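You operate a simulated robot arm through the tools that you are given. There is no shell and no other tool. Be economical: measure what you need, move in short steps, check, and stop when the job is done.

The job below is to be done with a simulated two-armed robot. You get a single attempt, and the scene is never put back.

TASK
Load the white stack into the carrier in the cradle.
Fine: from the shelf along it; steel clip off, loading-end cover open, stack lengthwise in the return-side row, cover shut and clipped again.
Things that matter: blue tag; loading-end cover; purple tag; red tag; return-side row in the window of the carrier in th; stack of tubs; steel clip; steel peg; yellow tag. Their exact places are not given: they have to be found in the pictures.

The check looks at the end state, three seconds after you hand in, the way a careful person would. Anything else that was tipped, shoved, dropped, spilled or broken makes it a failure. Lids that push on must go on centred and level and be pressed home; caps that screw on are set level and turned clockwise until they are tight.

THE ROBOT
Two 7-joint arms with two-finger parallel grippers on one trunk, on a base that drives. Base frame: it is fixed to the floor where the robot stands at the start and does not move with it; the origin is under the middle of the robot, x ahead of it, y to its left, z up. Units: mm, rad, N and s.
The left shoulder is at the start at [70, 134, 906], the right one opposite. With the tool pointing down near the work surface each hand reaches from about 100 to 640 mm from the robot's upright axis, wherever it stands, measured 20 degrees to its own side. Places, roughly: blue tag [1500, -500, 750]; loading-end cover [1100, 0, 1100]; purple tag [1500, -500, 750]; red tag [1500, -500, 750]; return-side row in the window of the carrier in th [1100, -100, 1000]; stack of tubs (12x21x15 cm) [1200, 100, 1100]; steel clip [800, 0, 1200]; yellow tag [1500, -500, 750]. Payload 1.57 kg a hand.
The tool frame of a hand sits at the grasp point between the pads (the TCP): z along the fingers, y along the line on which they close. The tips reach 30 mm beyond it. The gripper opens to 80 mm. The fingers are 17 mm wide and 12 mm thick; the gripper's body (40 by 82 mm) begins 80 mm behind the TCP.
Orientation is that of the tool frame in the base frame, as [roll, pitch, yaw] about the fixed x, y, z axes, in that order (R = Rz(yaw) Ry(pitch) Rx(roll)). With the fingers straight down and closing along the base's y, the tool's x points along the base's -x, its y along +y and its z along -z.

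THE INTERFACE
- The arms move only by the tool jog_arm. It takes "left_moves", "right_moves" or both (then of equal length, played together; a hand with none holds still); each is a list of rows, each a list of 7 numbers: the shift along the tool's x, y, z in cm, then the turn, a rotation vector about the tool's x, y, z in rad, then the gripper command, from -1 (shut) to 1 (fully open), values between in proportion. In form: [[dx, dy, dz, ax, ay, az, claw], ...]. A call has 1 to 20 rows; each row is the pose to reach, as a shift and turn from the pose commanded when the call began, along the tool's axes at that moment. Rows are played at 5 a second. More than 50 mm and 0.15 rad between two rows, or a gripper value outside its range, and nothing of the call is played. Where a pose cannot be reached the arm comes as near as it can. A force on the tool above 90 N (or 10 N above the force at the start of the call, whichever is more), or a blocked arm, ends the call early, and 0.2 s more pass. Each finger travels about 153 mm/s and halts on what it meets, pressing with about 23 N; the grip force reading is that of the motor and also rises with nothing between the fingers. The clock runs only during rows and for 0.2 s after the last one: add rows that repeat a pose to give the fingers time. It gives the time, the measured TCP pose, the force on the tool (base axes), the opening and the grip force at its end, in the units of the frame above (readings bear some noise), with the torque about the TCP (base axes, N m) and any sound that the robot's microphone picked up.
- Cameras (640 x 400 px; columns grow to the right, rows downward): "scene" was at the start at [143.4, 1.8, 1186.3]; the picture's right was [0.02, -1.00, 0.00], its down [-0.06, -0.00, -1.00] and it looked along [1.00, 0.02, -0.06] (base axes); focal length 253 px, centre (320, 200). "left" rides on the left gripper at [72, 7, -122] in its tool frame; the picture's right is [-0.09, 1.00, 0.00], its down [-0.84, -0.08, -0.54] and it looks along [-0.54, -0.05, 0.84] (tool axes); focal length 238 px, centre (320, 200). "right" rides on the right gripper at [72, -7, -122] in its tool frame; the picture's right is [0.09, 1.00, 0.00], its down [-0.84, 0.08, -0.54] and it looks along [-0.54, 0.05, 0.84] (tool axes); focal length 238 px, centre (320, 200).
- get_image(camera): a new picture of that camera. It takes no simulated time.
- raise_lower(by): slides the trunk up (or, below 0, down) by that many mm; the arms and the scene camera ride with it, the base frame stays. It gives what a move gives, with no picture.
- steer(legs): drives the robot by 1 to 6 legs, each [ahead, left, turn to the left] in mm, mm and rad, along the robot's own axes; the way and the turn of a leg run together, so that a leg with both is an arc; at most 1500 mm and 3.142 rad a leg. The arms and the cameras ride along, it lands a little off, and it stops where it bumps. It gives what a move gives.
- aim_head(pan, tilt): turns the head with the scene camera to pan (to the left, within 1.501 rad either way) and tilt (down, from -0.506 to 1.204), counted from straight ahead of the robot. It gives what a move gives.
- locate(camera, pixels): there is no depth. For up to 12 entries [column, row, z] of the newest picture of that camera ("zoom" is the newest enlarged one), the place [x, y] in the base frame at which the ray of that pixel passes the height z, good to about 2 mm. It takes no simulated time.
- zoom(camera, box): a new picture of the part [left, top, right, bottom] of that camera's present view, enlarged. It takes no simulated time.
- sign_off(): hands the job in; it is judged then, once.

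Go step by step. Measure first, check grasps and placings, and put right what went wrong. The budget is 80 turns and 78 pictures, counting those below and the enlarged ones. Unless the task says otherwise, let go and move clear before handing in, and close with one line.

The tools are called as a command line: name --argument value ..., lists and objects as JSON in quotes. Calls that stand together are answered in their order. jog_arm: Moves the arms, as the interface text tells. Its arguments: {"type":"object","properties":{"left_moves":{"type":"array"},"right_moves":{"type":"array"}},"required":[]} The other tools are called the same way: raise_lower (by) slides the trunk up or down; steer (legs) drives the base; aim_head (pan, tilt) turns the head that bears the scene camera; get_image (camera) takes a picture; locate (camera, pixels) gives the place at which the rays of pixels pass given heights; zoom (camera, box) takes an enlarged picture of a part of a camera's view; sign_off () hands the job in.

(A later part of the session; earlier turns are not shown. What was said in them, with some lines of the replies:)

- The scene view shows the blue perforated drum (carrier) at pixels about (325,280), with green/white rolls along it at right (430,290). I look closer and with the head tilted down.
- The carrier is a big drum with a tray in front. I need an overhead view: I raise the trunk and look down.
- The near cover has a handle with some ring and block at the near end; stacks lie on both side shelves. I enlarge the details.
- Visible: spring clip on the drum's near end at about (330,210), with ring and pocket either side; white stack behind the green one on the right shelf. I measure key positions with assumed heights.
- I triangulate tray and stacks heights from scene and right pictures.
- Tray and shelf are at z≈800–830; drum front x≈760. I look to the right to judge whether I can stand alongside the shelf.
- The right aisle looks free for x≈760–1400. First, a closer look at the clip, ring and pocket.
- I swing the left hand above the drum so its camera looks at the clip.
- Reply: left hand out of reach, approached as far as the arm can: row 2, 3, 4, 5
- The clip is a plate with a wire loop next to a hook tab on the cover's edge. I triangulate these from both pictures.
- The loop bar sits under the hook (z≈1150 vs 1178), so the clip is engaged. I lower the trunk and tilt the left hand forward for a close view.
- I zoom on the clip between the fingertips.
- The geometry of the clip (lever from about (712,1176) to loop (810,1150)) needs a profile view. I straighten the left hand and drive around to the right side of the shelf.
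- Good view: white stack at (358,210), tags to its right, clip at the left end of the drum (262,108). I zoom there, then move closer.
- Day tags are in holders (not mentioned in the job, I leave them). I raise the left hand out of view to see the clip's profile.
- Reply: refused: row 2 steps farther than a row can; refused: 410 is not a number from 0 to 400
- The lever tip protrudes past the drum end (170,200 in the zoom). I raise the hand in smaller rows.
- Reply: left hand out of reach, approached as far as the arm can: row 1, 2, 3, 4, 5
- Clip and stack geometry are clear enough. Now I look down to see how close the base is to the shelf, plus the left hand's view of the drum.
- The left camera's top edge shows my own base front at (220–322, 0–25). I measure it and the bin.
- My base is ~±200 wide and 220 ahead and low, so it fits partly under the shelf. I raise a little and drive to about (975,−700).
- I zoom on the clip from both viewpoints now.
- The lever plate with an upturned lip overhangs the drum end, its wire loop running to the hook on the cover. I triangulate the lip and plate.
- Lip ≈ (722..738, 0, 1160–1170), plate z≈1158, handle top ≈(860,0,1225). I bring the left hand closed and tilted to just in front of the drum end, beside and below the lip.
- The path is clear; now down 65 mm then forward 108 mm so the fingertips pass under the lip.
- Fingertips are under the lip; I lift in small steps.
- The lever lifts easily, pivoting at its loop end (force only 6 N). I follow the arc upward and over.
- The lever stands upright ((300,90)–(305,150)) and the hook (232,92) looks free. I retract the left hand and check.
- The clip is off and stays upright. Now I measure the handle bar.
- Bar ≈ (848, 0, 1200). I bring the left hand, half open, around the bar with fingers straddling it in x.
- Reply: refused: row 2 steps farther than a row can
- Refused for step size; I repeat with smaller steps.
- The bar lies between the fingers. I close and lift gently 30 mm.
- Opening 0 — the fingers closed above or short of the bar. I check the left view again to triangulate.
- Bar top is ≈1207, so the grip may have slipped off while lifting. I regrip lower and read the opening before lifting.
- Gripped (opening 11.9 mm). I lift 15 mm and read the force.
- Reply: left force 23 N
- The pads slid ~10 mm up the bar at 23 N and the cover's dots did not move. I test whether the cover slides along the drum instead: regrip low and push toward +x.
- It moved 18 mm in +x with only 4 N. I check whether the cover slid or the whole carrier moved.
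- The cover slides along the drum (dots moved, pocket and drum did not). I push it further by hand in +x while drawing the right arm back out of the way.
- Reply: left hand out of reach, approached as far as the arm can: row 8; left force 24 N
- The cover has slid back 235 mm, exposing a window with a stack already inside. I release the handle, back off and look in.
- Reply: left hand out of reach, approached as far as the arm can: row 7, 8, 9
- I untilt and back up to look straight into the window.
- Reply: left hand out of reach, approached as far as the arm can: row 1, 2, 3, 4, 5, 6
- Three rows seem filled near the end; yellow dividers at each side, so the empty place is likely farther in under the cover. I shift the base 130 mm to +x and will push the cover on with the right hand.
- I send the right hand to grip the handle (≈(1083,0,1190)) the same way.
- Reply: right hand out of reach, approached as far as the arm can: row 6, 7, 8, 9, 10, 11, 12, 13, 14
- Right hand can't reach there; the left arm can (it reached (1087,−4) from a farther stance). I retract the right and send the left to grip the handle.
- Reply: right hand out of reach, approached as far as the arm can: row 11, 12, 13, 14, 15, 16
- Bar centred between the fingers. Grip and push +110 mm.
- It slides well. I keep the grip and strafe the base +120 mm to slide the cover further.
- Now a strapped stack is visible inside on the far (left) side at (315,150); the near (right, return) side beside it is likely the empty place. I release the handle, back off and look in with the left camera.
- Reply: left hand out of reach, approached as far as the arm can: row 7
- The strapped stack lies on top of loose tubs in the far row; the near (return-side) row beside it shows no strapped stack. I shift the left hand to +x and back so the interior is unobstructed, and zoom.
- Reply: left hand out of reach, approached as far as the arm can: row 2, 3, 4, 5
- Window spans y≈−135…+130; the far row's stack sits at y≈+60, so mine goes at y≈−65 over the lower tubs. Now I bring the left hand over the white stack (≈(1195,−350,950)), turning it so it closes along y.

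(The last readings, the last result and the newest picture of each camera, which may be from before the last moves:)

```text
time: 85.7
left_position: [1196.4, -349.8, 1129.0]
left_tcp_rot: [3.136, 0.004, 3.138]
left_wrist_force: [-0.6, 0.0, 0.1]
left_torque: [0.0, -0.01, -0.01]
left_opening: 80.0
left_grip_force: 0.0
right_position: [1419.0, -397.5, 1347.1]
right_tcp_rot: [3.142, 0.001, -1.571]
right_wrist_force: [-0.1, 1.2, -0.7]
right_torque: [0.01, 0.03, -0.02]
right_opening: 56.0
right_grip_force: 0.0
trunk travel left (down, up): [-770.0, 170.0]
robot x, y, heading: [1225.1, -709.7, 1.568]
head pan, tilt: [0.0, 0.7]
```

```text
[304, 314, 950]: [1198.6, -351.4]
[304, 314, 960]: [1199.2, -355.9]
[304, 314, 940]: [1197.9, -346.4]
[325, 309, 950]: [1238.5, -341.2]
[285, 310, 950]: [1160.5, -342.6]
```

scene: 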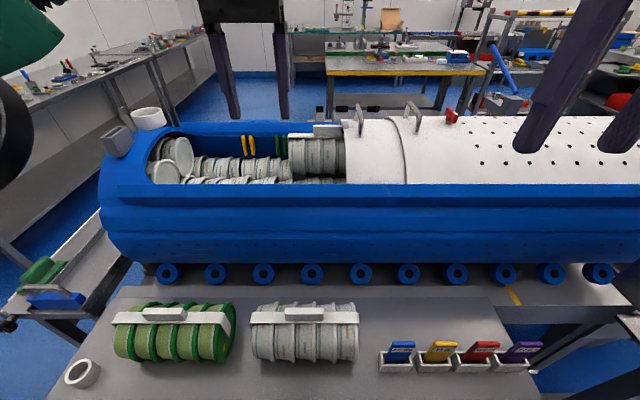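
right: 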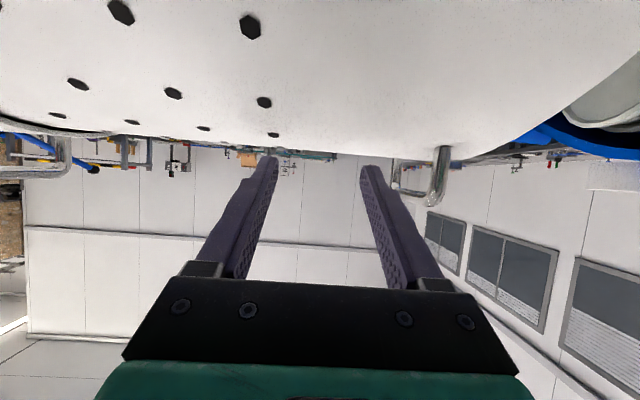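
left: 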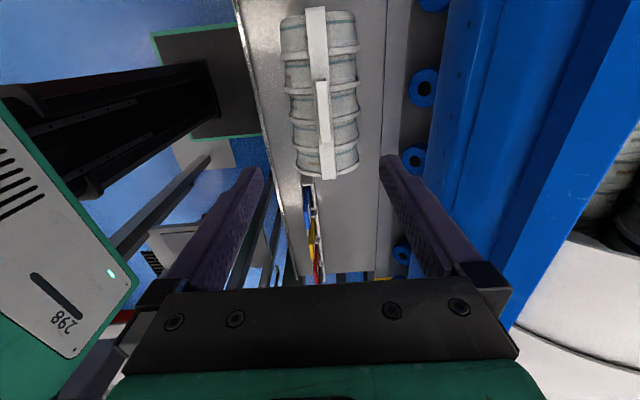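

Handle block: x 1158–1237, y centre −342, top ≈950. I descend over it with half-open fingers and close.

jog_arm --left_moves '[[0, 0.8, 4, 0, 0, 0, 0], [0, 0.8, 8, 0, 0, 0, 0], [0, 0.8, 12, 0, 0, 0, 0], [0, 0.8, 15, 0, 0, 0, 0], [0, 0.8, 17.1, 0, 0, 0, 0], [0, 0.8, 17.1, 0, 0, 0, -1], [0, 0.8, 17.1, 0, 0, 0, -1], [0, 0.8, 17.1, 0, 0, 0, -1]]'

zoom --camera "scene" --box '[230, 240, 390, 340]'

```text
time: 87.5
left_position: [1197.3, -339.0, 957.6]
left_tcp_rot: [3.138, 0.0, 3.14]
left_wrist_force: [0.7, -2.6, 0.1]
left_torque: [-0.34, -0.03, 0.01]
left_opening: 14.1
left_grip_force: 23.3
right_position: [1419.7, -398.5, 1346.1]
right_tcp_rot: [3.141, 0.003, -1.571]
right_wrist_force: [-0.7, -0.4, -0.7]
right_torque: [0.01, 0.02, -0.01]
right_opening: 56.0
right_grip_force: 0.0
trunk travel left (down, up): [-770.0, 170.0]
robot x, y, heading: [1228.2, -711.7, 1.571]
head pan, tilt: [0.0, 0.7]
```

```text
4.00 times, centred on (310, 290) of scene
```

zoom: 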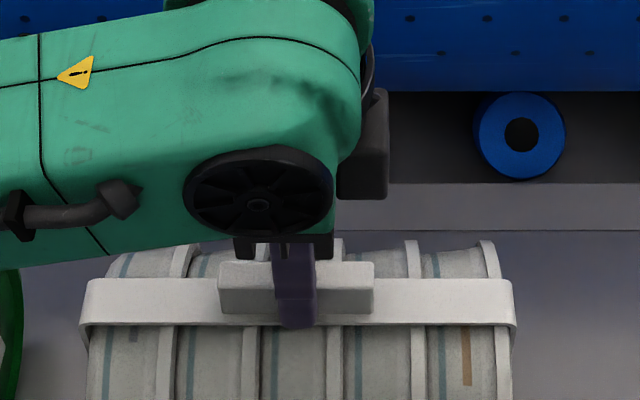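

Gripped firmly (14 mm). I lift it with the trunk and check it hangs well.

raise_lower --by 170

jog_arm --left_moves '[[0, 0, -3, 0, 0, 0, -1], [0, 0, -6, 0, 0, 0, -1], [0, 0, -9, 0, 0, 0, -1], [0, 0, -12, 0, 0, 0, -1], [0, 0, -15, 0, 0, 0, -1], [0, 0, -17.5, 0, 0, 0, -1], [0, 0, -17.5, 0, 0, 0, -1]]'

get_image --camera "scene"

```text
time: 89.4
left_position: [1197.6, -336.5, 1128.0]
left_tcp_rot: [3.138, -0.001, 3.139]
left_wrist_force: [-0.5, -0.7, -14.2]
left_torque: [-0.02, -0.02, 0.0]
left_opening: 13.7
left_grip_force: 22.9
right_position: [1420.1, -396.1, 1517.3]
right_tcp_rot: [-3.141, 0.0, -1.573]
right_wrist_force: [-0.3, 0.1, 0.1]
right_torque: [-0.01, 0.02, -0.02]
right_opening: 56.1
right_grip_force: 0.2
trunk travel left (down, up): [-940.0, 0.0]
robot x, y, heading: [1228.4, -708.7, 1.573]
head pan, tilt: [0.0, 0.7]
```

```text
time: 91.0
left_position: [1197.7, -338.0, 1303.0]
left_tcp_rot: [3.138, 0.001, 3.14]
left_wrist_force: [-1.2, -0.2, -15.0]
left_torque: [0.0, 0.01, 0.02]
left_opening: 13.9
left_grip_force: 22.9
right_position: [1418.8, -397.0, 1516.9]
right_tcp_rot: [3.14, 0.0, -1.572]
right_wrist_force: [-0.1, 0.7, -0.2]
right_torque: [-0.02, -0.05, 0.0]
right_opening: 55.9
right_grip_force: 0.0
trunk travel left (down, up): [-940.0, 0.0]
robot x, y, heading: [1223.9, -711.3, 1.573]
head pan, tilt: [0.0, 0.7]
```

```text
15 pictures are left
```

scene: 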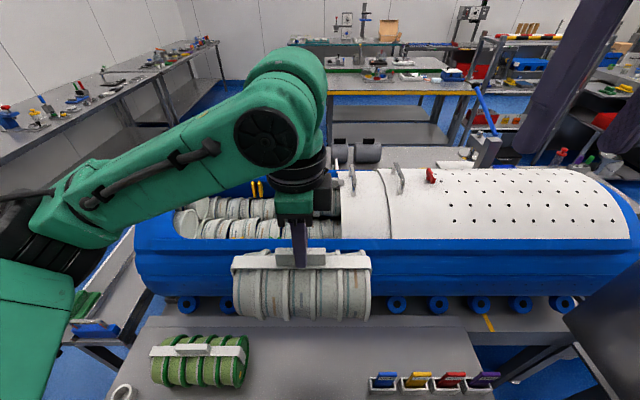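

The stack hangs level (≈14.5 N). Before approaching closer I check my column's front clearance using the last left picture.

locate --camera "left" --pixels '[[262, 130, 200], [216, 115, 200], [262, 130, 0], [216, 115, 300], [216, 115, 250], [237, 10, 800]]'

```text
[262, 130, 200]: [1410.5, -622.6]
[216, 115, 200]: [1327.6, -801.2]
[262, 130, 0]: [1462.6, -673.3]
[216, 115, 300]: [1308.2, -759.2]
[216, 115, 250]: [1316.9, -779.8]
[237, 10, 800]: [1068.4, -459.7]
```

The column stands well back, so I drive 80 mm ahead and 35 mm left, then carry the stack over the window.

steer --legs '[[80, 35, 0]]'

jog_arm --left_moves '[[2, 3, -0.5, 0, 0, 0, -1], [4, 6, -0.5, 0, 0, 0, -1], [6, 9, -0.5, 0, 0, 0, -1], [8, 12, -0.5, 0, 0, 0, -1], [9, 15, -0.5, 0, 0, 0, -1], [10, 18, -0.5, 0, 0, 0, -1], [10, 19, -0.5, 0, 0, 0, -1], [10, 19, -0.5, 0, 0, 0, -1]]'

get_image --camera "scene"

get_image --camera "left"

```text
time: 92.1
left_position: [1170.3, -270.4, 1306.3]
left_tcp_rot: [3.13, -0.001, 3.137]
left_wrist_force: [0.5, -2.7, -14.2]
left_torque: [-0.08, -0.04, 0.0]
left_opening: 13.7
left_grip_force: 23.1
right_position: [1392.0, -330.4, 1518.4]
right_tcp_rot: [3.138, 0.011, -1.572]
right_wrist_force: [0.8, -1.6, -0.4]
right_torque: [0.08, 0.02, 0.01]
right_opening: 56.1
right_grip_force: 0.0
trunk travel left (down, up): [-940.0, 0.0]
robot x, y, heading: [1192.5, -628.9, 1.574]
head pan, tilt: [0.0, 0.7]
```

```text
time: 93.9
left_position: [1067.0, -66.2, 1308.0]
left_tcp_rot: [3.14, 0.002, 3.135]
left_wrist_force: [0.3, 0.9, -14.4]
left_torque: [0.01, 0.02, 0.04]
left_opening: 14.3
left_grip_force: 23.1
right_position: [1384.9, -314.9, 1517.7]
right_tcp_rot: [-3.139, 0.0, -1.574]
right_wrist_force: [0.2, 0.2, -0.9]
right_torque: [0.01, -0.03, 0.02]
right_opening: 56.1
right_grip_force: 0.1
trunk travel left (down, up): [-940.0, 0.0]
robot x, y, heading: [1192.4, -632.3, 1.568]
head pan, tilt: [0.0, 0.7]
```

```text
14 pictures are left
```

scene: 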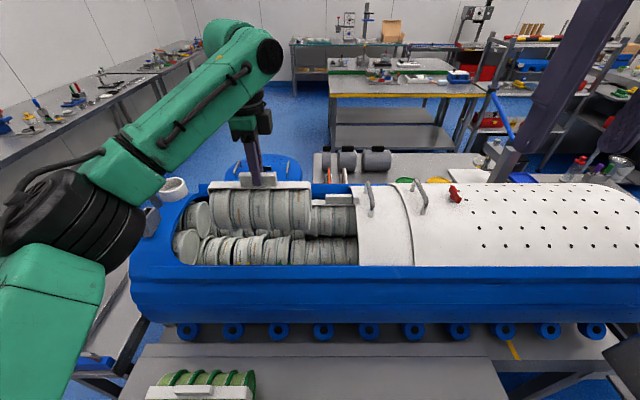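

```text
13 pictures are left
```

left: 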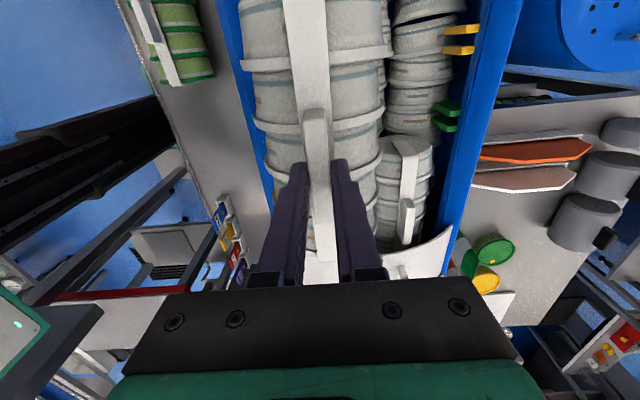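

The return-side row (nearest me) has only the lower layer of loose tubs; the far row already holds one strapped stack on top. I locate that stack's handle as the mirror reference.

locate --camera "left" --pixels '[[412, 142, 1080], [406, 240, 1080], [412, 142, 1060], [406, 205, 1080], [378, 150, 1020], [432, 150, 1020], [375, 230, 1000], [447, 115, 1080], [470, 40, 1080]]'

locate --camera "scene" --pixels '[[312, 205, 1070], [340, 199, 1085], [340, 199, 1070], [300, 238, 910], [300, 265, 1100], [300, 185, 1110], [357, 265, 1100], [330, 235, 970]]'

```text
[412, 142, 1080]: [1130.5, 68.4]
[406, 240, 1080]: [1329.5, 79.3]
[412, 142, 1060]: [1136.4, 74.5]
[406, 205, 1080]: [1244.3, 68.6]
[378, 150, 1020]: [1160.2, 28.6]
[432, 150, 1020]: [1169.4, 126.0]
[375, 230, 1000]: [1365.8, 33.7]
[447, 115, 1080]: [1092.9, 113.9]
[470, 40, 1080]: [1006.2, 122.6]
```

```text
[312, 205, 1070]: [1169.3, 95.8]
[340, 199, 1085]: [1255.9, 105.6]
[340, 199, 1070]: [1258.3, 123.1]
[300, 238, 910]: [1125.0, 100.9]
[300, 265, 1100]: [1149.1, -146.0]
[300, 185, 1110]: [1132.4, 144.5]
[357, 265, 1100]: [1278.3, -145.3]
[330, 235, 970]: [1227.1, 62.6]
```

The reference stack's handle top is ≈1120 at y≈+57, so mine should rest with TCP ≈1125–1130 at y≈−60. I lower to about 1145.

jog_arm --left_moves '[[0, 0.4, 3, 0, 0, 0, -1], [0, 0.4, 6, 0, 0, 0, -1], [0, 0.4, 9, 0, 0, 0, -1], [0, 0.4, 12, 0, 0, 0, -1], [0, 0.4, 14, 0, 0, 0, -1], [0, 0.4, 15.5, 0, 0, 0, -1], [0, 0.4, 15.5, 0, 0, 0, -1]]'

zoom --camera "scene" --box '[150, 160, 406, 320]'

```text
time: 95.5
left_position: [1068.5, -63.1, 1154.0]
left_tcp_rot: [3.134, 0.003, 3.138]
left_wrist_force: [-0.6, 5.5, -0.4]
left_torque: [0.52, -0.21, 0.02]
left_opening: 13.8
left_grip_force: 23.4
right_position: [1385.1, -316.7, 1516.4]
right_tcp_rot: [-3.139, 0.0, -1.571]
right_wrist_force: [0.4, -0.8, -0.5]
right_torque: [-0.02, -0.02, -0.03]
right_opening: 56.0
right_grip_force: 0.1
trunk travel left (down, up): [-940.0, 0.0]
robot x, y, heading: [1188.4, -627.7, 1.565]
head pan, tilt: [0.0, 0.7]
```

```text
2.50 times, centred on (278, 240) of scene
```

zoom: 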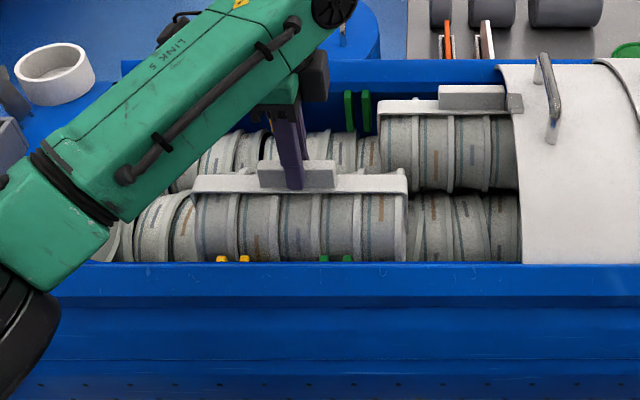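

Contact at TCP 1154 with a sideways pull of 5.5 N toward +y: it sits ~20 mm higher than the other stack. I ease it 6 mm toward +y and lower further to find the seat.

jog_arm --left_moves '[[0.5, 0.3, -0.5, 0, 0, 0, -1], [1, 0.6, -0.5, 0, 0, 0, -1], [1, 0.6, 0, 0, 0, 0, -1], [1, 0.6, 0.5, 0, 0, 0, -1], [1, 0.6, 1, 0, 0, 0, -1], [1, 0.6, 1.5, 0, 0, 0, -1], [1, 0.6, 1.5, 0, 0, 0, -1]]'

```text
time: 97.1
left_position: [1058.9, -58.2, 1140.5]
left_tcp_rot: [3.131, 0.002, 3.137]
left_wrist_force: [-0.8, 11.9, 23.2]
left_torque: [0.89, 0.03, 0.09]
left_opening: 14.2
left_grip_force: 22.7
right_position: [1386.7, -319.4, 1517.9]
right_tcp_rot: [3.141, 0.001, -1.573]
right_wrist_force: [0.0, -0.1, -0.6]
right_torque: [-0.01, 0.03, 0.02]
right_opening: 55.9
right_grip_force: 0.1
trunk travel left (down, up): [-940.0, 0.0]
robot x, y, heading: [1189.5, -627.4, 1.568]
head pan, tilt: [0.0, 0.7]
```

Still an inward push (12 N +y). I lift slightly, shift to x≈1022 (clear of the far stack's end) and y≈−48, and lower again.

jog_arm --left_moves '[[0, 0, -2, 0, 0, 0, -1], [1.8, 0.4, -2.5, 0, 0, 0, -1], [3.6, 1, -2.5, 0, 0, 0, -1], [3.6, 1, -1, 0, 0, 0, -1], [3.6, 1, 0, 0, 0, 0, -1], [3.6, 1, 0.6, 0, 0, 0, -1], [3.6, 1, 0.6, 0, 0, 0, -1]]'

zoom --camera "scene" --box '[150, 160, 406, 320]'

```text
time: 98.7
left_position: [1021.7, -57.5, 1138.1]
left_tcp_rot: [3.129, -0.001, 3.136]
left_wrist_force: [-1.0, -14.8, 22.4]
left_torque: [-1.0, 0.02, 0.02]
left_opening: 13.9
left_grip_force: 22.7
right_position: [1386.8, -328.2, 1520.3]
right_tcp_rot: [3.141, 0.009, -1.571]
right_wrist_force: [-0.8, 0.4, -0.3]
right_torque: [0.0, -0.04, 0.0]
right_opening: 56.1
right_grip_force: 0.0
trunk travel left (down, up): [-940.0, 0.0]
robot x, y, heading: [1192.5, -628.9, 1.57]
head pan, tilt: [0.0, 0.7]
```

```text
2.50 times, centred on (278, 240) of scene
```

zoom: 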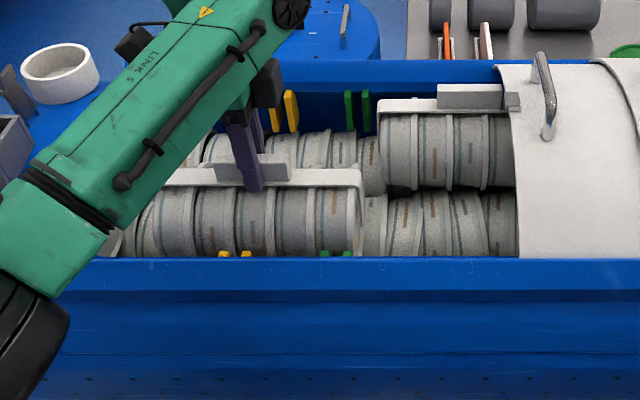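

Now the push is from the other side (−15 N), so the valley is at y≈−60 with TCP ≈1140 — level with the other stack. I centre it, let the force relax, release and rise.

jog_arm --left_moves '[[0, -0.3, -0.8, 0, 0, 0, -1], [-1.2, -0.7, -0.8, 0, 0, 0, -1], [-1.2, -0.7, -0.2, 0, 0, 0, -1], [-1.2, -0.7, 0, 0, 0, 0, -1], [-1.2, -0.7, 0, 0, 0, 0, -0.4], [-1.2, -0.7, 0, 0, 0, 0, -0.1], [-1.2, -0.7, 0, 0, 0, 0, 0], [-1.2, -0.7, -2, 0, 0, 0, 0], [-1.2, -0.7, -5, 0, 0, 0, 0], [-1.2, -0.7, -9, 0, 0, 0, 0], [-1.2, -0.7, -13, 0, 0, 0, 0], [-1.2, -0.7, -15, 0, 0, 0, 0]]'

get_image --camera "left"

```text
time: 101.3
left_position: [1033.5, -58.0, 1282.4]
left_tcp_rot: [3.138, 0.002, 3.138]
left_wrist_force: [0.5, -0.5, 0.1]
left_torque: [-0.03, -0.03, -0.01]
left_opening: 40.1
left_grip_force: 0.0
right_position: [1386.2, -319.4, 1518.0]
right_tcp_rot: [3.142, 0.002, -1.573]
right_wrist_force: [-0.1, -0.5, -0.2]
right_torque: [0.01, -0.02, -0.02]
right_opening: 55.7
right_grip_force: 0.2
trunk travel left (down, up): [-940.0, 0.0]
robot x, y, heading: [1190.5, -628.1, 1.57]
head pan, tilt: [0.0, 0.7]
```

```text
10 pictures are left
```

left: 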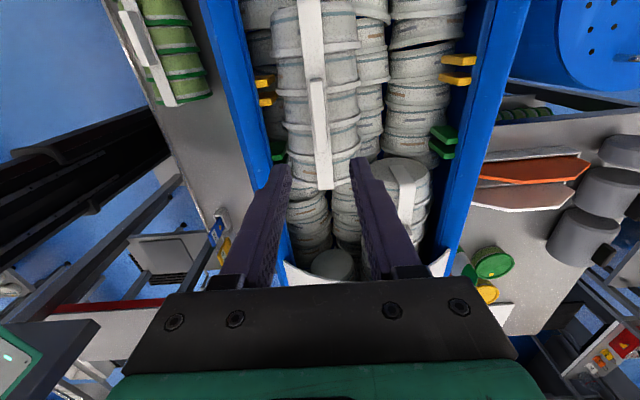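

The stack is seated in the valley between the near and middle rows, level, handle upright. Now I turn the left hand back, retreat and lower the trunk to grip the cover handle again.

jog_arm --left_moves '[[-1.4, -1.5, -0.5, 0, 0, -0.131, 0.4], [-2.8, -3, -1, 0, 0, -0.262, 0.4], [-4.2, -4.5, -1.5, 0, 0, -0.393, 0.4], [-5.6, -6, -2, 0, 0, -0.524, 0.4], [-7, -7.5, -2.5, 0, 0, -0.655, 0.4], [-8.4, -9, -3, 0, 0, -0.786, 0.4], [-9.8, -10.5, -3.5, 0, 0, -0.917, 0.4], [-11.2, -12, -4, 0, 0, -1.048, 0.4], [-12.6, -13.5, -4.5, 0, 0, -1.179, 0.4], [-14, -15, -5, 0, 0, -1.31, 0.4], [-15.4, -16.5, -5.5, 0, 0, -1.441, 0.4], [-17, -19, -6, 0, 0, -1.571, 0.4], [-17, -19, -6, 0, 0, -1.571, 0.4]]'

raise_lower --by -130

```text
time: 104.1
left_position: [1201.8, -248.1, 1341.2]
left_tcp_rot: [-3.139, 0.005, -1.574]
left_wrist_force: [0.8, 0.2, 0.0]
left_torque: [0.02, 0.0, -0.01]
left_opening: 56.1
left_grip_force: 0.0
right_position: [1386.3, -319.0, 1517.6]
right_tcp_rot: [-3.141, 0.002, -1.572]
right_wrist_force: [0.2, 0.1, -0.4]
right_torque: [-0.01, 0.0, 0.01]
right_opening: 56.0
right_grip_force: 0.1
trunk travel left (down, up): [-940.0, 0.0]
robot x, y, heading: [1189.7, -632.7, 1.569]
head pan, tilt: [0.0, 0.7]
```

```text
time: 105.7
left_position: [1201.9, -248.1, 1210.4]
left_tcp_rot: [-3.139, 0.005, -1.576]
left_wrist_force: [-0.3, 0.1, 0.3]
left_torque: [-0.04, 0.0, 0.0]
left_opening: 56.1
left_grip_force: 0.0
right_position: [1385.9, -318.0, 1386.4]
right_tcp_rot: [3.141, 0.002, -1.573]
right_wrist_force: [0.3, -0.3, 0.4]
right_torque: [-0.02, 0.01, 0.02]
right_opening: 56.1
right_grip_force: 0.1
trunk travel left (down, up): [-810.0, 130.0]
robot x, y, heading: [1193.3, -631.4, 1.571]
head pan, tilt: [0.0, 0.7]
```

I bring the left hand to the handle at (1316,0,1191) and close on it.

jog_arm --left_moves '[[0, -1, -4, 0, -0.1, 0, 0.4], [-1, -2.5, -7, 0, -0.22, 0, 0.4], [-4, -4, -8, 0, -0.34, 0, 0.4], [-7, -5.5, -8, 0, -0.46, 0, 0.4], [-10, -7, -8, 0, -0.58, 0, 0.4], [-13, -8.5, -8, 0, -0.72, 0, 0.4], [-16, -10, -8, 0, -0.86, 0, 0.4], [-19, -11.4, -7, 0, -1.0, 0, 0.4], [-21, -11.4, -4, 0, -1.1, 0, 0.4], [-22.5, -11.4, -1, 0, -1.1, 0, 0.4], [-24.3, -11.4, 1.9, 0, -1.1, 0, 0.4], [-24.3, -11.4, 1.9, 0, -1.1, 0, 0.4], [-24.3, -11.4, 1.9, 0, -1.1, 0, -1], [-24.3, -11.4, 1.9, 0, -1.1, 0, -1], [-24.3, -11.4, 1.9, 0, -1.1, 0, -1]]'

```text
time: 108.9
left_position: [1317.4, -6.2, 1192.8]
left_tcp_rot: [-3.139, 1.105, -1.574]
left_wrist_force: [-1.6, -0.3, 0.7]
left_torque: [0.66, 0.05, 0.43]
left_opening: 11.7
left_grip_force: 23.3
right_position: [1386.2, -316.8, 1388.0]
right_tcp_rot: [-3.141, 0.0, -1.572]
right_wrist_force: [-0.3, 0.3, -0.8]
right_torque: [0.03, -0.02, -0.04]
right_opening: 56.2
right_grip_force: 0.1
trunk travel left (down, up): [-810.0, 130.0]
robot x, y, heading: [1188.5, -629.6, 1.573]
head pan, tilt: [0.0, 0.7]
```

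Gripped. I pull the cover back toward −x, first 200 mm, watching the force as it passes over the stack.

jog_arm --left_moves '[[0, 3, 0, 0, 0, 0, -1], [0, 6, 0, 0, 0, 0, -1], [0, 9, 0, 0, 0, 0, -1], [0, 12, 0, 0, 0, 0, -1], [0, 14, 0, 0, 0, 0, -1], [0, 16, 0, 0, 0, 0, -1], [0, 18, 0, 0, 0, 0, -1], [0, 20, 0, 0, 0, 0, -1]]'

get_image --camera "scene"

```text
time: 110.7
left_position: [1115.0, -6.9, 1193.8]
left_tcp_rot: [-3.14, 1.105, -1.575]
left_wrist_force: [4.4, -13.4, 0.6]
left_torque: [-0.01, 0.04, 0.52]
left_opening: 11.7
left_grip_force: 23.1
right_position: [1387.0, -319.8, 1388.6]
right_tcp_rot: [-3.141, 0.003, -1.57]
right_wrist_force: [0.0, 0.7, -0.1]
right_torque: [-0.02, 0.0, -0.01]
right_opening: 55.9
right_grip_force: 0.0
trunk travel left (down, up): [-810.0, 130.0]
robot x, y, heading: [1193.5, -631.8, 1.573]
head pan, tilt: [0.0, 0.7]
```

```text
9 pictures are left
```

scene: 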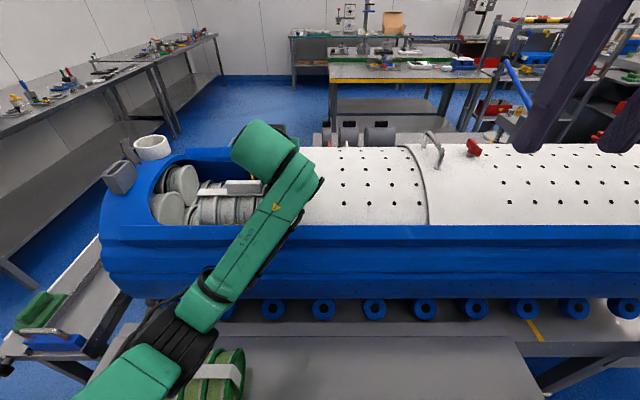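

Passing over the strap without resistance (4 N). Next 70 mm takes the edge across the stack's handle.

jog_arm --left_moves '[[0, 1.5, 0, 0, 0, 0, -1], [0, 3, 0, 0, 0, 0, -1], [0, 4.5, 0, 0, 0, 0, -1], [0, 6, 0, 0, 0, 0, -1], [0, 7, 0, 0, 0, 0, -1]]'

zoom --camera "scene" --box '[90, 100, 346, 260]'

```text
time: 111.9
left_position: [1046.6, -5.6, 1193.4]
left_tcp_rot: [-3.139, 1.104, -1.573]
left_wrist_force: [4.6, -12.3, 0.2]
left_torque: [-0.03, 0.01, 0.47]
left_opening: 12.0
left_grip_force: 22.8
right_position: [1386.6, -319.2, 1388.1]
right_tcp_rot: [3.142, 0.003, -1.572]
right_wrist_force: [-0.8, 0.6, -0.1]
right_torque: [0.0, -0.02, 0.03]
right_opening: 56.1
right_grip_force: 0.1
trunk travel left (down, up): [-810.0, 130.0]
robot x, y, heading: [1192.7, -628.1, 1.569]
head pan, tilt: [0.0, 0.7]
```

```text
2.50 times, centred on (218, 180) of scene
```

zoom: 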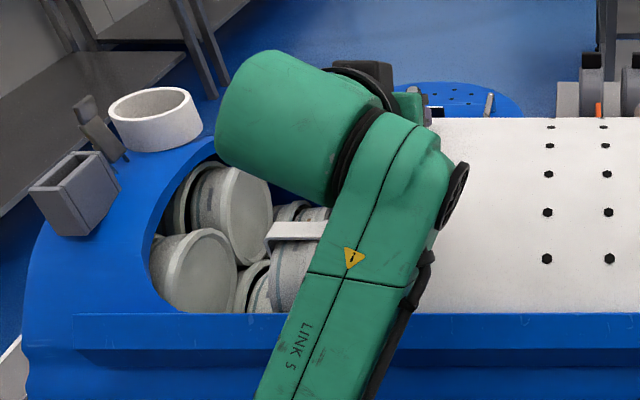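

No rise in force and the stack hasn't shifted. I pull the cover the remaining ~197 mm to its shut position (handle x≈849).

jog_arm --left_moves '[[0, 2.5, 0, 0, 0, 0, -1], [0, 5, 0, 0, 0, 0, -1], [0, 7.5, 0, 0, 0, 0, -1], [0, 10, 0, 0, 0, 0, -1], [0, 12.5, 0, 0, 0, 0, -1], [0, 15, 0, 0, 0, 0, -1], [0, 17, 0, 0, 0, 0, -1], [0, 18.5, 0, 0, 0, 0, -1], [0, 19.7, 0, 0, 0, 0, -1], [0, 19.7, 0, 0, 0, 0, -1]]'

```text
time: 114.1
left_position: [849.3, -5.1, 1195.2]
left_tcp_rot: [3.141, 1.107, -1.573]
left_wrist_force: [4.0, -3.5, 0.2]
left_torque: [-0.46, -0.08, 0.4]
left_opening: 11.7
left_grip_force: 22.7
right_position: [1387.7, -318.9, 1389.1]
right_tcp_rot: [3.14, 0.004, -1.573]
right_wrist_force: [-0.1, 0.9, 0.7]
right_torque: [0.01, -0.01, -0.02]
right_opening: 56.1
right_grip_force: 0.0
trunk travel left (down, up): [-810.0, 130.0]
robot x, y, heading: [1190.9, -624.3, 1.57]
head pan, tilt: [0.0, 0.7]
```

Handle is back at its original x (849.5). I nudge 5 mm further to feel the end stop, then release and back away, closing the fingers for the clip.

jog_arm --left_moves '[[0, 0.3, 0, 0, 0, 0, -1], [0, 0.5, 0, 0, 0, 0, -1], [0, 0.5, 0, 0, 0, 0, -1]]'

jog_arm --left_moves '[[0, 0, 0, 0, 0, 0, 0], [0, 0, 0, 0, 0, 0, 0.4], [0, 0, -3, 0, 0, 0, 0.4], [-1, 0, -6, 0, 0, 0, 0.4], [-1, 0, -10, 0, 0, 0, 0.4], [-1, 0, -14, 0, 0, 0, -1], [-1, 0, -14, 0, 0, 0, -1]]'

zoom --camera "scene" --box '[90, 100, 218, 180]'

```text
time: 114.9
left_position: [846.3, -5.0, 1195.2]
left_tcp_rot: [-3.141, 1.107, -1.573]
left_wrist_force: [4.7, -1.8, 1.4]
left_torque: [-0.16, -0.01, 0.46]
left_opening: 11.9
left_grip_force: 22.9
right_position: [1388.7, -319.1, 1387.5]
right_tcp_rot: [3.14, 0.003, -1.574]
right_wrist_force: [1.0, -0.4, 0.5]
right_torque: [-0.01, -0.02, -0.02]
right_opening: 55.9
right_grip_force: 0.1
trunk travel left (down, up): [-810.0, 130.0]
robot x, y, heading: [1195.2, -629.2, 1.568]
head pan, tilt: [0.0, 0.7]
```

```text
time: 116.5
left_position: [843.4, -122.9, 1264.5]
left_tcp_rot: [-3.14, 1.103, -1.572]
left_wrist_force: [-0.9, 0.1, -0.1]
left_torque: [-0.03, 0.01, 0.0]
left_opening: 0.0
left_grip_force: 21.6
right_position: [1385.3, -319.2, 1388.1]
right_tcp_rot: [-3.14, 0.001, -1.572]
right_wrist_force: [-0.1, -0.3, 0.6]
right_torque: [-0.04, 0.04, 0.01]
right_opening: 56.0
right_grip_force: 0.1
trunk travel left (down, up): [-810.0, 130.0]
robot x, y, heading: [1188.4, -632.5, 1.568]
head pan, tilt: [0.0, 0.7]
```

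```text
5.00 times, centred on (154, 140) of scene
```

zoom: 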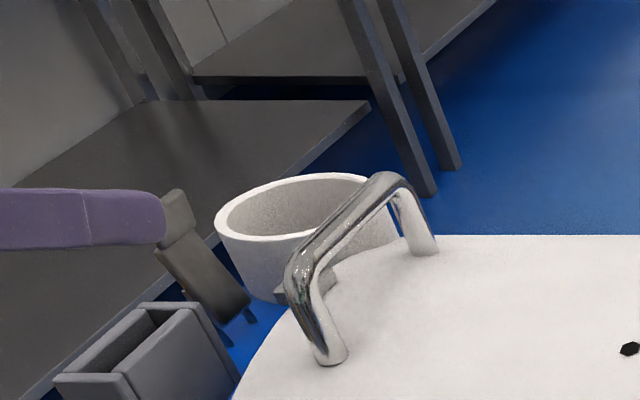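

Cover is shut (3 mm beyond the earlier reading); the lever still stands up. I strafe the base 190 mm toward −x to be in reach of the clip.

steer --legs '[[0, 190, 0]]'

aim_head --pan 0.35 --tilt 0.7

zoom --camera "scene" --box '[240, 80, 432, 200]'

```text
time: 118.1
left_position: [653.4, -124.3, 1264.9]
left_tcp_rot: [3.138, 1.106, -1.577]
left_wrist_force: [-0.3, -0.9, 0.7]
left_torque: [-0.05, 0.0, 0.03]
left_opening: 0.0
left_grip_force: 21.2
right_position: [1198.2, -317.7, 1387.3]
right_tcp_rot: [3.14, 0.001, -1.57]
right_wrist_force: [0.6, -0.6, -0.6]
right_torque: [-0.03, 0.06, 0.0]
right_opening: 55.8
right_grip_force: 0.0
trunk travel left (down, up): [-810.0, 130.0]
robot x, y, heading: [1001.8, -629.4, 1.572]
head pan, tilt: [0.0, 0.7]
```

```text
time: 118.9
left_position: [649.7, -124.4, 1262.8]
left_tcp_rot: [-3.138, 1.105, -1.569]
left_wrist_force: [0.0, 0.1, 0.1]
left_torque: [0.0, 0.0, 0.0]
left_opening: 0.2
left_grip_force: 21.5
right_position: [1192.3, -318.1, 1387.8]
right_tcp_rot: [3.142, 0.003, -1.571]
right_wrist_force: [0.2, 0.4, 0.2]
right_torque: [0.03, -0.03, -0.03]
right_opening: 56.0
right_grip_force: 0.1
trunk travel left (down, up): [-810.0, 130.0]
robot x, y, heading: [998.8, -631.6, 1.571]
head pan, tilt: [0.351, 0.7]
```

```text
3.33 times, centred on (336, 140) of scene
```

zoom: 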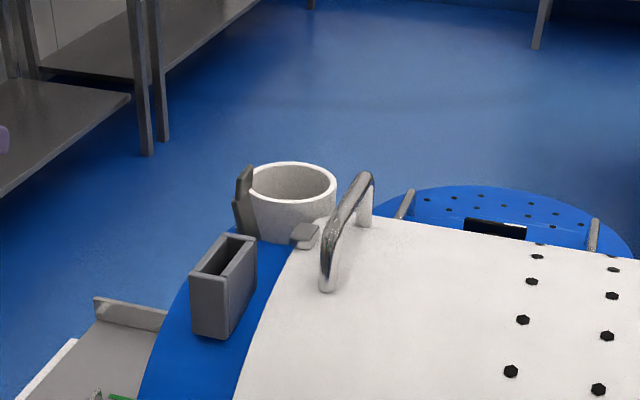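

I measure the handle foot (to verify the cover's position) and the lever.

locate --camera "zoom" --pixels '[[327, 288, 1160], [365, 226, 1160], [245, 168, 1215], [245, 168, 1225], [243, 205, 1185], [247, 235, 1158], [307, 228, 1178], [222, 240, 1185]]'

```text
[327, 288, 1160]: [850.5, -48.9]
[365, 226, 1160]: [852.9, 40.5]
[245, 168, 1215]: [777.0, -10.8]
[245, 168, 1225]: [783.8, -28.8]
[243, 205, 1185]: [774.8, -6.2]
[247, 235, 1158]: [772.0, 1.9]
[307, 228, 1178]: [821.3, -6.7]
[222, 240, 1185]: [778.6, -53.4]
```

Cover position matches the original (850 vs 848). Lever stands at x≈773, top ≈1212. I bring the closed fingers to its +x side and sweep it back down along its arc.

jog_arm --left_moves '[[0, -4.5, 0, 0, 0, 0, -1], [0, -9, 0, 0, 0, 0, -1], [0, -13, 0, 0, 0, 0, -1], [-1, -15, 2, 0, 0, 0, -1], [-2.9, -15, 6, 0, 0, 0, -1], [-4.9, -15, 9.8, 0, 0, 0, -1], [-2.5, -15, 11, 0, 0, 0, -1], [-0.4, -15, 12.1, 0, 0, 0, -1], [-0.2, -13.2, 12.2, 0, 0, 0, -1], [0, -11.3, 12.3, 0, 0, 0, -1], [0.5, -10.2, 12.5, 0, 0, 0, -1], [1, -9.1, 12.8, 0, 0, 0, -1], [2.1, -8.4, 13.4, 0, 0, 0, -1], [3.2, -7.8, 13.9, 0, 0, 0, -1], [3.2, -7.8, 13.9, 0, 0, 0, -1]]'

zoom --camera "scene" --box '[256, 90, 384, 170]'

```text
time: 122.1
left_position: [735.8, -17.2, 1186.3]
left_tcp_rot: [3.133, 1.137, -1.587]
left_wrist_force: [5.9, 20.1, 45.6]
left_torque: [1.47, 0.41, -0.29]
left_opening: 0.0
left_grip_force: 21.2
right_position: [1200.6, -321.5, 1388.2]
right_tcp_rot: [3.136, 0.004, -1.572]
right_wrist_force: [-0.5, -0.4, 1.0]
right_torque: [0.0, 0.02, -0.01]
right_opening: 55.8
right_grip_force: 0.0
trunk travel left (down, up): [-810.0, 130.0]
robot x, y, heading: [1000.8, -628.4, 1.57]
head pan, tilt: [0.351, 0.7]
```

```text
5.00 times, centred on (320, 130) of scene
```

zoom: 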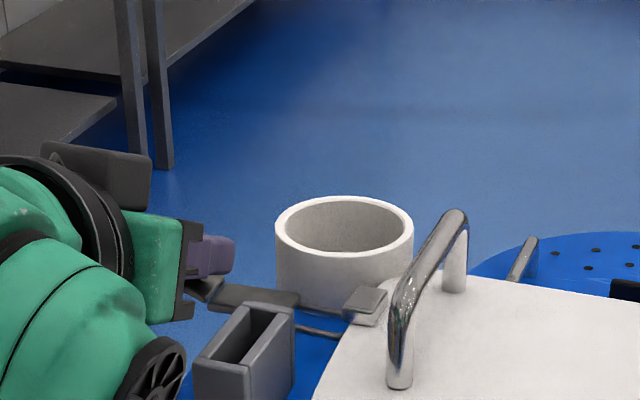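

The lever lies flat with the loop at the hook, pressed with 45 N. I retract and compare with the original look.

jog_arm --left_moves '[[-1.5, 0, -0.8, 0, 0, 0, -1], [-3, 0, -2, 0, 0, 0, -1], [-4, 0, -5, 0, 0, 0, -1], [-4, 0, -9, 0, 0, 0, -1], [-4, 2, -13, 0, 0, 0, -1], [-4, 4, -16, 0, 0, 0, -1], [-4, 6, -18, 0, 0, 0, 0]]'

zoom --camera "scene" --box '[272, 110, 368, 170]'

```text
time: 123.7
left_position: [668.4, -160.3, 1287.8]
left_tcp_rot: [-3.141, 1.104, -1.572]
left_wrist_force: [-0.7, 0.6, 0.0]
left_torque: [-0.01, -0.02, 0.01]
left_opening: 40.0
left_grip_force: 0.1
right_position: [1192.5, -318.4, 1387.3]
right_tcp_rot: [3.141, 0.004, -1.571]
right_wrist_force: [-0.1, -0.4, -0.3]
right_torque: [0.03, -0.01, 0.01]
right_opening: 56.0
right_grip_force: 0.1
trunk travel left (down, up): [-810.0, 130.0]
robot x, y, heading: [1000.4, -627.2, 1.565]
head pan, tilt: [0.351, 0.7]
```

```text
6.67 times, centred on (320, 140) of scene
```

zoom: 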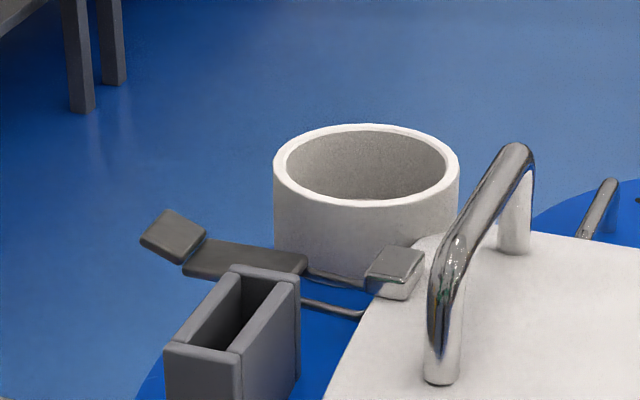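

The clip looks as it did originally, its loop under the hook. One last overall check after backing the hand off.

jog_arm --left_moves '[[-3, 0, -3, 0, 0, 0, 0], [-6, 0, -6, 0, 0, 0, 0], [-6, 0, -10, 0, 0, 0, 0]]'

aim_head --pan 0.0 --tilt 0.85

get_image --camera "scene"

```text
time: 124.5
left_position: [665.4, -224.9, 1389.2]
left_tcp_rot: [-3.138, 1.107, -1.569]
left_wrist_force: [0.2, -0.9, 0.0]
left_torque: [0.0, 0.01, 0.01]
left_opening: 40.2
left_grip_force: 0.0
right_position: [1192.4, -320.8, 1388.3]
right_tcp_rot: [-3.141, 0.005, -1.572]
right_wrist_force: [0.1, 0.1, -0.2]
right_torque: [0.0, 0.0, -0.02]
right_opening: 55.9
right_grip_force: 0.0
trunk travel left (down, up): [-810.0, 130.0]
robot x, y, heading: [998.6, -631.6, 1.572]
head pan, tilt: [0.351, 0.7]
```

```text
time: 125.3
left_position: [668.7, -221.0, 1387.5]
left_tcp_rot: [-3.137, 1.105, -1.571]
left_wrist_force: [-0.2, -0.2, -0.4]
left_torque: [0.0, -0.01, 0.0]
left_opening: 39.9
left_grip_force: 0.1
right_position: [1194.5, -317.4, 1386.9]
right_tcp_rot: [3.14, 0.004, -1.57]
right_wrist_force: [0.9, 0.4, -0.5]
right_torque: [-0.01, -0.01, 0.0]
right_opening: 55.8
right_grip_force: 0.0
trunk travel left (down, up): [-810.0, 130.0]
robot x, y, heading: [999.2, -630.5, 1.568]
head pan, tilt: [0.0, 0.85]
```

```text
3 pictures are left
```

scene: 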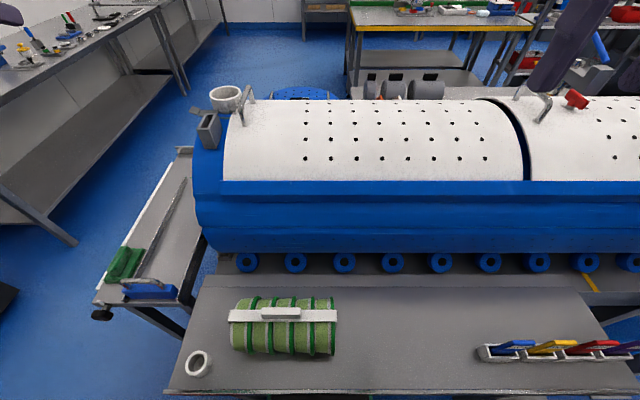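

The cover is shut and clipped, and the shelf, green stack, ring and tags are undisturbed, so I hand in.

sign_off

```text
The job is handed in.
```

The white stack is in the return-side row of the carrier, lying lengthwise on the loose tubs, with the loading-end cover shut and the steel clip back on its hook. I put no day tag in the carrier's pocket, because the job didn't ask for one.
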